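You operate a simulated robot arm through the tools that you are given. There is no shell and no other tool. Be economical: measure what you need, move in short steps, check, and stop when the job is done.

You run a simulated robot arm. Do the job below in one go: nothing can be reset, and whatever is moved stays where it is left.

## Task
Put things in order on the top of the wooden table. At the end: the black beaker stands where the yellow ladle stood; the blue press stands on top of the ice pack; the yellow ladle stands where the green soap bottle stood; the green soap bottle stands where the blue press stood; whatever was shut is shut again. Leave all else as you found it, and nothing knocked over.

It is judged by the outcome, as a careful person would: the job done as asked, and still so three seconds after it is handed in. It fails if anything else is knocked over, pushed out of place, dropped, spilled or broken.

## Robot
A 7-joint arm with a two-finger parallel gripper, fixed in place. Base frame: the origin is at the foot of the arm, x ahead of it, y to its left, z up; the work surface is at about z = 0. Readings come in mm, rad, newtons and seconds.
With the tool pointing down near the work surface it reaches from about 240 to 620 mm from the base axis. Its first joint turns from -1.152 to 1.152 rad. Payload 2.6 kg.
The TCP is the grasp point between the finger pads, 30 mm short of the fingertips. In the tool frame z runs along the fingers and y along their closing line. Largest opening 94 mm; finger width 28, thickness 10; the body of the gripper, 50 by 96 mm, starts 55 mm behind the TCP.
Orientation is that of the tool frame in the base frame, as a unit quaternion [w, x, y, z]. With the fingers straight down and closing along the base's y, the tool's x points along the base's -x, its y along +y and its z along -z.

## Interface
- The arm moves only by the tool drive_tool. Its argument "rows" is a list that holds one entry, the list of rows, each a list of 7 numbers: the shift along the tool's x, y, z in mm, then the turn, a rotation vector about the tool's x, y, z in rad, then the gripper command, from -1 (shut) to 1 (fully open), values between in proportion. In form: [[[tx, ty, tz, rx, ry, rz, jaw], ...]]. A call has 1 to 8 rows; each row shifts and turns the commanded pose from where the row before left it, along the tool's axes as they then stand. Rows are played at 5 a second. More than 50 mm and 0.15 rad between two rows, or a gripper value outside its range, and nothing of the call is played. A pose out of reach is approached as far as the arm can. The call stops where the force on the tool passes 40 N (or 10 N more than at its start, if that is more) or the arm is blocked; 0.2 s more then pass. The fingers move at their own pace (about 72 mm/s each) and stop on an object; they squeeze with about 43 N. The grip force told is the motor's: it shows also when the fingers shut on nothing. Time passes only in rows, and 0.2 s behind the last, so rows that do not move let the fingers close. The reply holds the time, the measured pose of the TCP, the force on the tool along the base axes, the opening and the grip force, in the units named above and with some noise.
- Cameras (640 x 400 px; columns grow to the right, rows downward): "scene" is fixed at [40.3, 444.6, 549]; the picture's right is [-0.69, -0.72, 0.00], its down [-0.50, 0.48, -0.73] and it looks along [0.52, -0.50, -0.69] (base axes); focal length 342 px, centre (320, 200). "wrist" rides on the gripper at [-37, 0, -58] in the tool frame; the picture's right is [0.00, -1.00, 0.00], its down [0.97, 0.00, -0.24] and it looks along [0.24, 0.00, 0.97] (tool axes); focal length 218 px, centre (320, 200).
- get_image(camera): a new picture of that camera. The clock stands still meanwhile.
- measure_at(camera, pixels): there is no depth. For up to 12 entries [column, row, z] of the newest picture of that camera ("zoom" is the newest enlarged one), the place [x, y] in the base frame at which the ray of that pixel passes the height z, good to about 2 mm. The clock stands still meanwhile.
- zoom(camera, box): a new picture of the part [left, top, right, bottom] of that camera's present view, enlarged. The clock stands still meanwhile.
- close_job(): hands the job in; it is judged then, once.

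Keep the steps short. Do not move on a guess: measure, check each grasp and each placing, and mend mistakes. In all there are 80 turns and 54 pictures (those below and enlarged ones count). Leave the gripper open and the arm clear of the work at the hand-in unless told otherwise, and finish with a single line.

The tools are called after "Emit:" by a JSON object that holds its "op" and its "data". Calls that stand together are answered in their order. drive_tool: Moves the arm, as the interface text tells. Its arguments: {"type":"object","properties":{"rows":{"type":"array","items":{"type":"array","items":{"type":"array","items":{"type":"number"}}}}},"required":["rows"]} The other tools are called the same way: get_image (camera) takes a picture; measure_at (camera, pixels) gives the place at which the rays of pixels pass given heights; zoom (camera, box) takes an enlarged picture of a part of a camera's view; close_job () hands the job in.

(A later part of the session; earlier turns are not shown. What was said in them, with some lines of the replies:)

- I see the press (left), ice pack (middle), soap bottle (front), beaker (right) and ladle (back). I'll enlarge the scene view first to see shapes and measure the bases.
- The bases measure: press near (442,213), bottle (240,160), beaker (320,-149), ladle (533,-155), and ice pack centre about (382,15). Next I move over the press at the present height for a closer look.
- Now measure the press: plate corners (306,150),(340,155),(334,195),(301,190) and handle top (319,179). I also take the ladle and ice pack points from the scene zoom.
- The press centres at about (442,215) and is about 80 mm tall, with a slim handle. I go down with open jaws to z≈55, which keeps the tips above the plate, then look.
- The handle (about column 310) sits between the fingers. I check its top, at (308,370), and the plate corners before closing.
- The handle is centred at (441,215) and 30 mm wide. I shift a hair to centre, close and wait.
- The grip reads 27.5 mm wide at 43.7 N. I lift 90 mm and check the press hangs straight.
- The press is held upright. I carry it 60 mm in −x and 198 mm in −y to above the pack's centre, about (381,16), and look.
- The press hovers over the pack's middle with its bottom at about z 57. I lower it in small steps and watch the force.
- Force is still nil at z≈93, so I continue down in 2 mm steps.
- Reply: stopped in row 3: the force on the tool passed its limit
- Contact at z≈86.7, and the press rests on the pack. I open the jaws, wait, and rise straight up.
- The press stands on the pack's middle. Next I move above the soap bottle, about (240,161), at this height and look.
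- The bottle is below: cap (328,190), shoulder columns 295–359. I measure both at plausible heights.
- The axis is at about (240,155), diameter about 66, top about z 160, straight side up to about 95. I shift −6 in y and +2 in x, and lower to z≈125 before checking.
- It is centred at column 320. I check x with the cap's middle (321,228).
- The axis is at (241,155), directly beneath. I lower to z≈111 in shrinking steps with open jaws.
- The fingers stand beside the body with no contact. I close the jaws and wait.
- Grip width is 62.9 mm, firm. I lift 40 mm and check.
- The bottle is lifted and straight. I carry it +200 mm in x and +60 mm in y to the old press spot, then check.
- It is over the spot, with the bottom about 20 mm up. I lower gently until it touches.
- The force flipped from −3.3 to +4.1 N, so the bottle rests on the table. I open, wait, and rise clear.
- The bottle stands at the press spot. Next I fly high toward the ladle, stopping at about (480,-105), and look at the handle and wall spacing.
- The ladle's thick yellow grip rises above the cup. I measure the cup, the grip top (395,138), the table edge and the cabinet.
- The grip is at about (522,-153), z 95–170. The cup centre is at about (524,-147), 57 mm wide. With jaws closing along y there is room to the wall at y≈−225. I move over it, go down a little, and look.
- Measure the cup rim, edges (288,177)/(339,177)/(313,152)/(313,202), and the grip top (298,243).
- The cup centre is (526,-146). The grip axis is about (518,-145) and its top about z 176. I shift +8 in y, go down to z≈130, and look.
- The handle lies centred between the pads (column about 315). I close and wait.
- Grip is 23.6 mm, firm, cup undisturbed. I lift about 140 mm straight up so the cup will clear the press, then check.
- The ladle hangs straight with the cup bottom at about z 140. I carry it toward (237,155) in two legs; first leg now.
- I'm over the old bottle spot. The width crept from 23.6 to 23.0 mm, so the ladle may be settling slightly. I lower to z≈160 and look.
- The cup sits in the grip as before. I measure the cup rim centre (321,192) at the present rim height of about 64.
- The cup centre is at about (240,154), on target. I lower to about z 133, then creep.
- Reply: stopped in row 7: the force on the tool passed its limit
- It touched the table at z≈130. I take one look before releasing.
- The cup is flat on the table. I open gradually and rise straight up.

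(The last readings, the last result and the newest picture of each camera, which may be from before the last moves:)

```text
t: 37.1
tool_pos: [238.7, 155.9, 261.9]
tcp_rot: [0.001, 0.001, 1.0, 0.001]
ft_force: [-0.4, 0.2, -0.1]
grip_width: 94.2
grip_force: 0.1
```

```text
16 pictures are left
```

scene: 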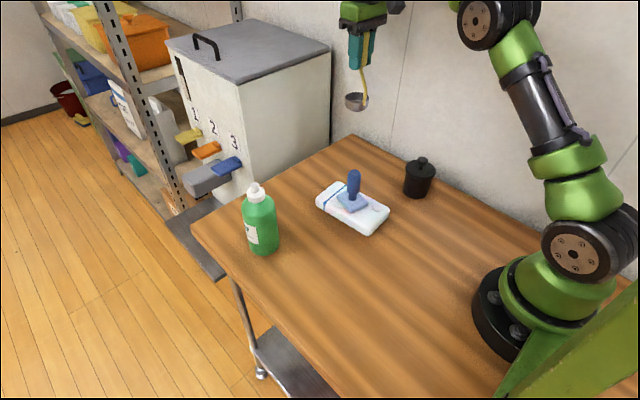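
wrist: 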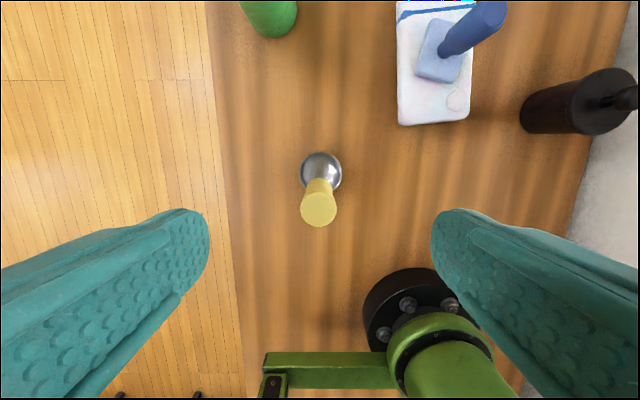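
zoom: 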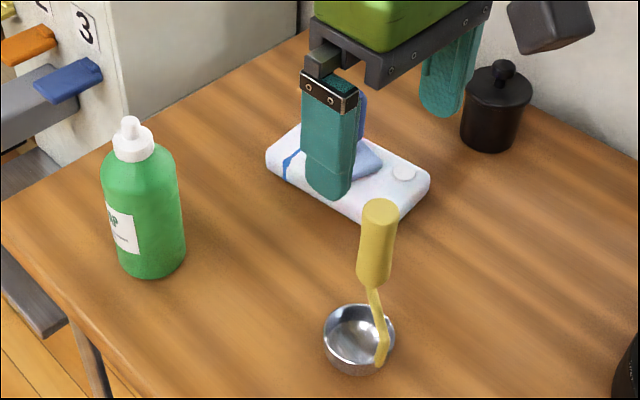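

The ladle stands at the old bottle spot. Next I fly over to the beaker, about (320,-149), and look.

Emit:
{"op": "drive_tool", "data": {"rows": [[[-11.6, -43.6, 0, 0, 0, 0, 1], [-11.6, -43.6, 0, 0, 0, 0, 1], [-11.6, -43.6, 0, 0, 0, 0, 1], [-11.6, -43.6, 0, 0, 0, 0, 1], [-11.6, -43.6, 0, 0, 0, 0, 1], [-11.6, -43.6, 0, 0, 0, 0, 1], [-11.6, -43.6, 40, 0, 0, 0, 1], [0, 0, 20, 0, 0, 0, 1]]]}}

Emit:
{"op": "get_image", "data": {"camera": "wrist"}}

Emit:
{"op": "zoom", "data": {"camera": "scene", "box": [370, 120, 470, 220]}}

```text
refused: row 7 steps farther than a row can; nothing moved
```

```text
15 pictures are left
```

wrist: 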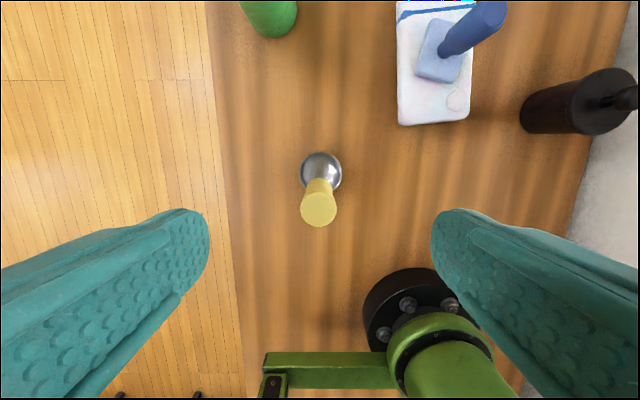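

```text
4.00 times, centred on (420, 170) of scene
```

zoom: 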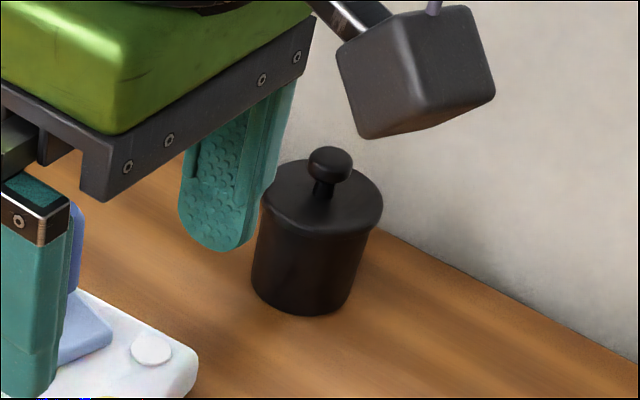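

The row was too long and nothing moved. I repeat it with shorter rows.

Emit:
{"op": "drive_tool", "data": {"rows": [[[-11.6, -43.6, 0, 0, 0, 0, 1], [-11.6, -43.6, 0, 0, 0, 0, 1], [-11.6, -43.6, 0, 0, 0, 0, 1], [-11.6, -43.6, 0, 0, 0, 0, 1], [-11.6, -43.6, 0, 0, 0, 0, 1], [-11.6, -43.6, 0, 0, 0, 0, 1], [-11.6, -43.6, 0, 0, 0, 0, 1], [0, 0, 40, 0, 0, 0, 1]]]}}

Emit:
{"op": "get_image", "data": {"camera": "wrist"}}

```text
t: 38.9
tool_pos: [318.0, -148.6, 220.0]
tcp_rot: [0.001, 0.002, 1.0, 0.001]
ft_force: [0.9, -0.8, -0.1]
grip_width: 93.9
grip_force: 0.0
```

```text
13 pictures are left
```

wrist: 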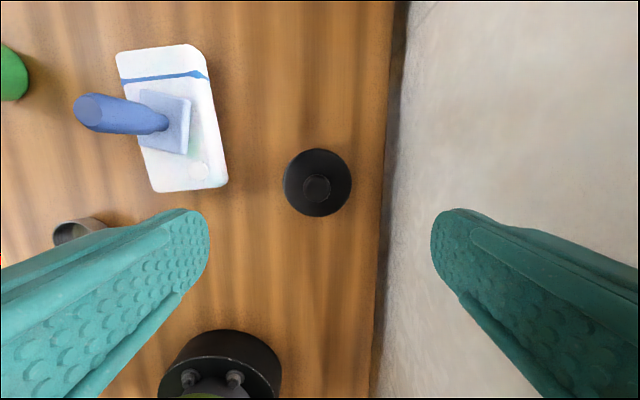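

I measure the lid edges (283,183)/(352,183), the lid top (318,149) and bottom (318,217), and the knob (316,188); in the zoom, the base and knob.

Emit:
{"op": "measure_at", "data": {"camera": "wrist", "pixels": [[283, 183, 62], [352, 183, 62], [318, 149, 62], [318, 217, 62], [316, 188, 80], [316, 188, 90], [388, 190, 0]]}}

Emit:
{"op": "measure_at", "data": {"camera": "zoom", "pixels": [[330, 155, 75], [330, 155, 85], [330, 155, 95], [304, 290, 0], [322, 195, 55], [322, 195, 65], [322, 195, 75], [252, 280, 8], [350, 295, 8]]}}

```text
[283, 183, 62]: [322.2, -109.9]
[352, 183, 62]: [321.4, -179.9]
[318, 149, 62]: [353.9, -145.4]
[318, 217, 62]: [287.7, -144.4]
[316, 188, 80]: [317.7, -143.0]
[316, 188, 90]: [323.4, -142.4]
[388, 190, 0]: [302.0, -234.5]
```

```text
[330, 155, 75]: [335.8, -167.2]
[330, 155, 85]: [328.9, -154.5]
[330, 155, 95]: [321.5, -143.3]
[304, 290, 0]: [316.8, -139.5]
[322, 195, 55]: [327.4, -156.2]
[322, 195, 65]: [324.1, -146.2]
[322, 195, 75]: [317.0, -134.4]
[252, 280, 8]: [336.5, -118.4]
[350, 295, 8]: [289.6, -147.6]
```

The beaker centre is at about (321,-144.5), lid about 66 mm wide at z≈65, knob top about 96. I need to know if the lid overhangs the body, so I zoom tightly.

Emit:
{"op": "zoom", "data": {"camera": "scene", "box": [395, 150, 445, 205]}}

```text
7.27 times, centred on (420, 178) of scene
```

zoom: 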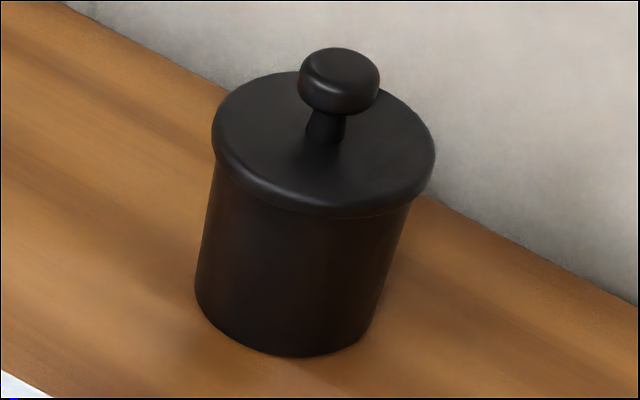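

The lid overhangs the body by about 3 mm, so upright jaws would pinch the loose lid, not the body. I'll lift the lid by its knob, move the body, and put the lid back. First I centre over the knob at (321,-144) and lower to z≈104, tips above the lid.

Emit:
{"op": "drive_tool", "data": {"rows": [[[-1.5, 4.3, 0, 0, 0, 0, 0.5], [0, 0, 40, 0, 0, 0, 0.5], [0, 0, 40, 0, 0, 0, 0.5], [0, 0, 25, 0, 0, 0, 0.5], [0, 0, 8, 0, 0, 0, 0.5], [0, 0, 0, 0, 0, 0, 0.5]]]}}

Emit:
{"op": "zoom", "data": {"camera": "scene", "box": [380, 120, 460, 210]}}

```text
t: 40.3
tool_pos: [320.4, -145.7, 108.2]
tcp_rot: [0.002, 0.002, 1.0, 0.001]
ft_force: [-0.5, 0.0, 0.2]
grip_width: 70.2
grip_force: 0.1
```

```text
4.44 times, centred on (420, 165) of scene
```

zoom: 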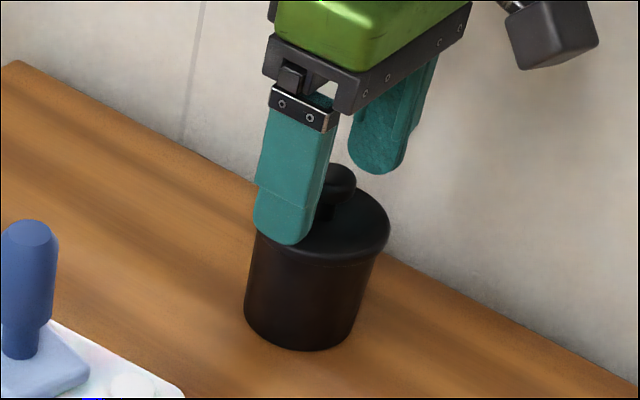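

The knob lies between the fingers. I go 4 mm lower (tips about z 74), close and wait.

Emit:
{"op": "drive_tool", "data": {"rows": [[[0, 0, 4, 0, 0, 0, 0.5], [0, 0, 0, 0, 0, 0, 0], [0, 0, 0, 0, 0, 0, -1], [0, 0, 0, 0, 0, 0, -1], [0, 0, 0, 0, 0, 0, -1], [0, 0, 0, 0, 0, 0, -1]]]}}

```text
t: 41.7
tool_pos: [320.6, -145.2, 104.6]
tcp_rot: [0.001, 0.003, 1.0, 0.001]
ft_force: [0.0, -0.5, 0.7]
grip_width: 20.1
grip_force: 43.3
```

Grip is 20 mm on the knob. I lift gently by 30 mm and look whether only the lid rises.

Emit:
{"op": "drive_tool", "data": {"rows": [[[0, 0, -3, 0, 0, 0, -1], [0, 0, -5, 0, 0, 0, -1], [0, 0, -10, 0, 0, 0, -1], [0, 0, -12, 0, 0, 0, -1], [0, 0, 0, 0, 0, 0, -1]]]}}

Emit:
{"op": "zoom", "data": {"camera": "scene", "box": [380, 120, 460, 210]}}

```text
t: 42.9
tool_pos: [321.1, -146.2, 133.5]
tcp_rot: [0.002, 0.001, 1.0, 0.001]
ft_force: [-0.1, 0.3, -0.6]
grip_width: 21.0
grip_force: 42.8
```

```text
4.44 times, centred on (420, 165) of scene
```

zoom: 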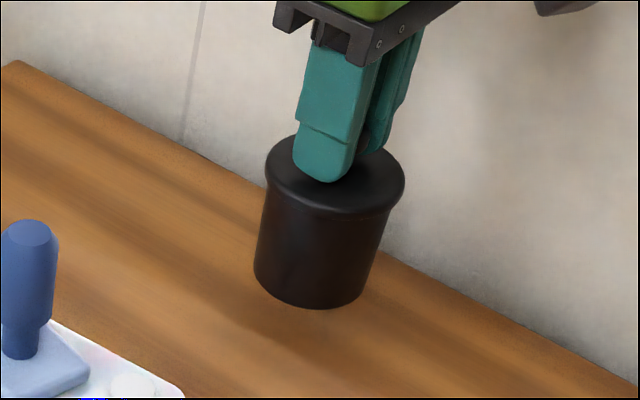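

The whole beaker rose with its lid, so the lid is fixed. That is simpler: I carry it low and slowly. I lower it 12 mm and go +x along the clear strip.

Emit:
{"op": "drive_tool", "data": {"rows": [[[0, 0, 12, 0, 0, 0, -1], [-10, 0, 0, 0, 0, 0, -1], [-18, 0, 0, 0, 0, 0, -1], [-22, 0, 0, 0, 0, 0, -1], [-22, 0, 0, 0, 0, 0, -1], [-18, 0, 0, 0, 0, 0, -1], [-10, 0, 0, 0, 0, 0, -1], [0, 0, 0, 0, 0, 0, -1]]]}}

Emit:
{"op": "zoom", "data": {"camera": "scene", "box": [330, 90, 450, 210]}}

```text
t: 44.7
tool_pos: [420.1, -142.9, 120.6]
tcp_rot: [0.002, 0.002, 1.0, 0.001]
ft_force: [-0.5, -0.1, 0.2]
grip_width: 21.1
grip_force: 42.8
```

```text
3.33 times, centred on (390, 150) of scene
```

zoom: 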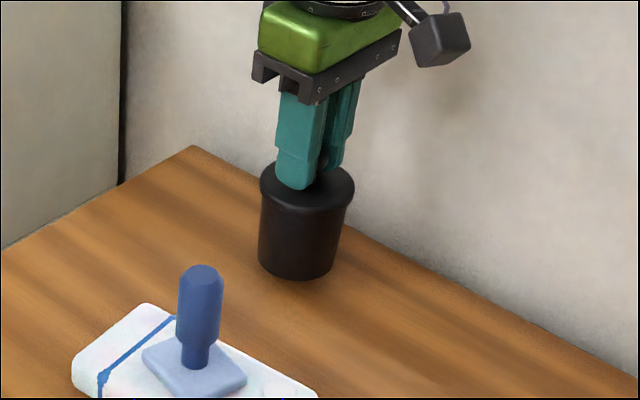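

It is steady and upright. I continue +105 mm to (526,-146), then check from the wrist.

Emit:
{"op": "drive_tool", "data": {"rows": [[[-10, 0, 0, 0, 0, 0, -1], [-20, 0, 0, 0, 0, 0, -1], [-22, 0, 0, 0, 0, 0, -1], [-22, 0, 0, 0, 0, 0, -1], [-20, -1, 0, 0, 0, 0, -1], [-11, 0, 0, 0, 0, 0, -1], [0, 0, 0, 0, 0, 0, -1]]]}}

Emit:
{"op": "get_image", "data": {"camera": "wrist"}}

Emit:
{"op": "zoom", "data": {"camera": "scene", "box": [300, 80, 400, 180]}}

```text
t: 46.3
tool_pos: [524.6, -145.1, 121.4]
tcp_rot: [0.002, 0.001, 1.0, 0.001]
ft_force: [-0.4, 0.6, -1.1]
grip_width: 21.1
grip_force: 42.9
```

```text
8 pictures are left
```

wrist: 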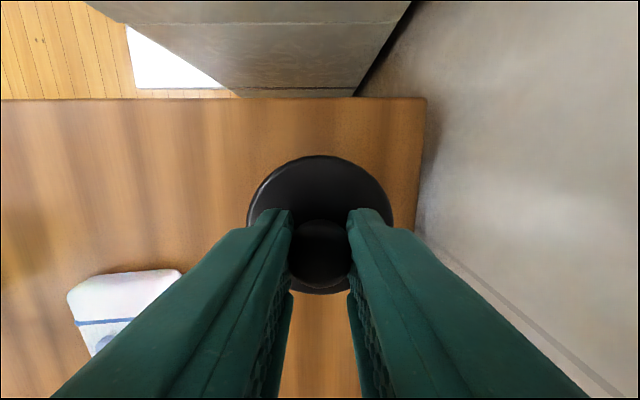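

```text
4.00 times, centred on (350, 130) of scene
```

zoom: 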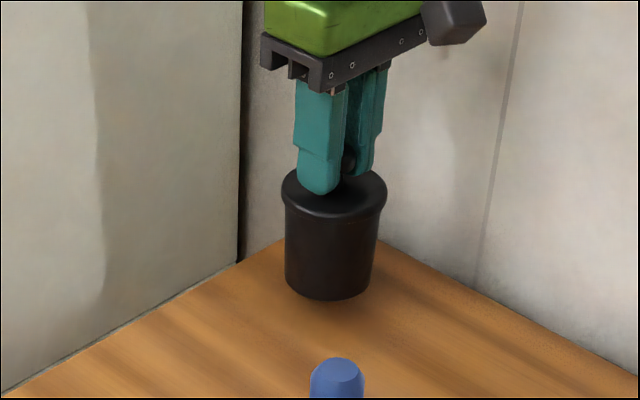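

I check the lid centre: edges (247,222)/(393,222), top (320,155), bottom (320,294) at z≈83.

Emit:
{"op": "measure_at", "data": {"camera": "wrist", "pixels": [[247, 222, 80], [393, 222, 80], [320, 155, 80], [320, 294, 80], [320, 222, 80]]}}

Emit:
{"op": "measure_at", "data": {"camera": "zoom", "pixels": [[334, 192, 80], [330, 285, 17]]}}

```text
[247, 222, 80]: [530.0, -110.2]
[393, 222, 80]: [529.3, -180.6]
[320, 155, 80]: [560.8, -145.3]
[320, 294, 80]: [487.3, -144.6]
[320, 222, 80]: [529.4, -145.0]
```

```text
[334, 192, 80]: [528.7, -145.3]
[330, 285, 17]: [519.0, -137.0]
```

The beaker centre is at about (526,-145), on target. I lower the remaining 17 mm gently.

Emit:
{"op": "drive_tool", "data": {"rows": [[[0, 0, 8, 0, 0, 0, -1], [0, 0, 4, 0, 0, 0, -1], [0, 0, 2, 0, 0, 0, -1], [0, 0, 1, 0, 0, 0, -1], [0, 0, 1, 0, 0, 0, -1], [0, 0, 0.5, 0, 0, 0, -1], [0, 0, 0, 0, 0, 0, -1]]]}}

```text
t: 47.9
tool_pos: [524.4, -145.5, 105.5]
tcp_rot: [0.002, 0.001, 1.0, 0.001]
ft_force: [0.7, 0.7, -0.9]
grip_width: 21.2
grip_force: 42.7
```

No contact yet, so I creep on.

Emit:
{"op": "drive_tool", "data": {"rows": [[[0, 0, 0.7, 0, 0, 0, -1], [0, 0, 0.7, 0, 0, 0, -1], [0, 0, 0, 0, 0, 0, -1]]]}}

```text
t: 48.7
tool_pos: [525.1, -146.0, 104.7]
tcp_rot: [0.002, 0.002, 1.0, 0.0]
ft_force: [0.4, 0.3, -1.3]
grip_width: 20.9
grip_force: 43.4
```

Emit:
{"op": "drive_tool", "data": {"rows": [[[0, 0, 0.7, 0, 0, 0, -1], [0, 0, 0.7, 0, 0, 0, -1], [0, 0, 0, 0, 0, 0, -1]]]}}

```text
t: 49.5
tool_pos: [525.8, -147.5, 103.4]
tcp_rot: [0.003, 0.001, 1.0, 0.001]
ft_force: [-2.0, 0.8, 7.4]
grip_width: 20.9
grip_force: 42.9
```

Force is +7.4 N, so the beaker is on the table. I open and rise clear.

Emit:
{"op": "drive_tool", "data": {"rows": [[[0, 0, 0, 0, 0, 0, -0.4], [0, 0, 0, 0, 0, 0, 0.2], [0, 0, 0, 0, 0, 0, 0.5], [0, 0, -30, 0, 0, 0, 0.5], [0, 0, -45, 0, 0, 0, 1], [0, 0, -45, 0, 0, 0, 1], [0, 0, -30, 0, 0, 0, 1], [0, 0, 0, 0, 0, 0, 1]]]}}

Emit:
{"op": "drive_tool", "data": {"rows": [[[20, 20, 0, 0, 0, 0, 1], [30, 25, 0, 0, 0, 0, 1], [30, 25, 0, 0, 0, 0, 1], [30, 25, 0, 0, 0, 0, 1], [30, 25, 0, 0, 0, 0, 1], [20, 20, 0, 0, 0, 0, 1], [0, 0, 0, 0, 0, 0, 1]]]}}

Emit:
{"op": "get_image", "data": {"camera": "scene"}}

Emit:
{"op": "get_image", "data": {"camera": "wrist"}}

```text
t: 51.3
tool_pos: [525.1, -146.1, 253.1]
tcp_rot: [0.002, 0.002, 1.0, 0.001]
ft_force: [0.1, 0.3, -1.4]
grip_width: 93.9
grip_force: 0.1
```

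```text
t: 52.9
tool_pos: [365.9, -5.0, 252.8]
tcp_rot: [0.002, 0.002, 1.0, 0.001]
ft_force: [-0.3, -0.5, 0.0]
grip_width: 94.2
grip_force: 0.0
```

```text
6 pictures are left
```

scene: 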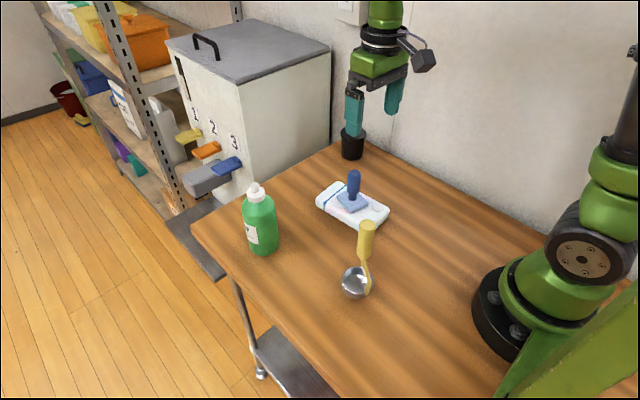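

```text
5 pictures are left
```

wrist: 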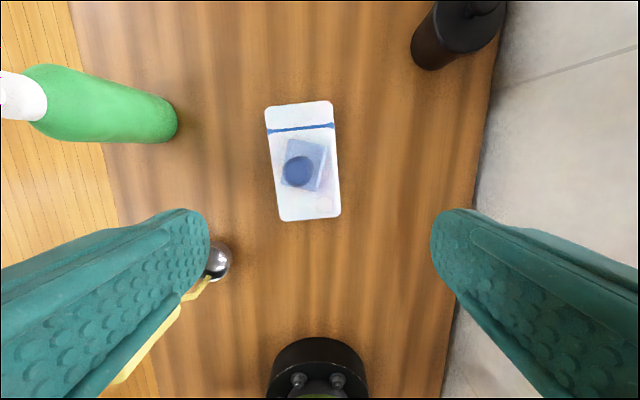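

All four things stand in their places with the beaker's lid on, and the arm is clear with open jaws. I hand in.

Emit:
{"op": "close_job", "data": {}}

```text
The job is handed in.
```

Job handed in: the beaker is at the ladle's place with its lid on, the press on the ice pack, the ladle at the bottle's place and the bottle at the press's place, with nothing knocked over.
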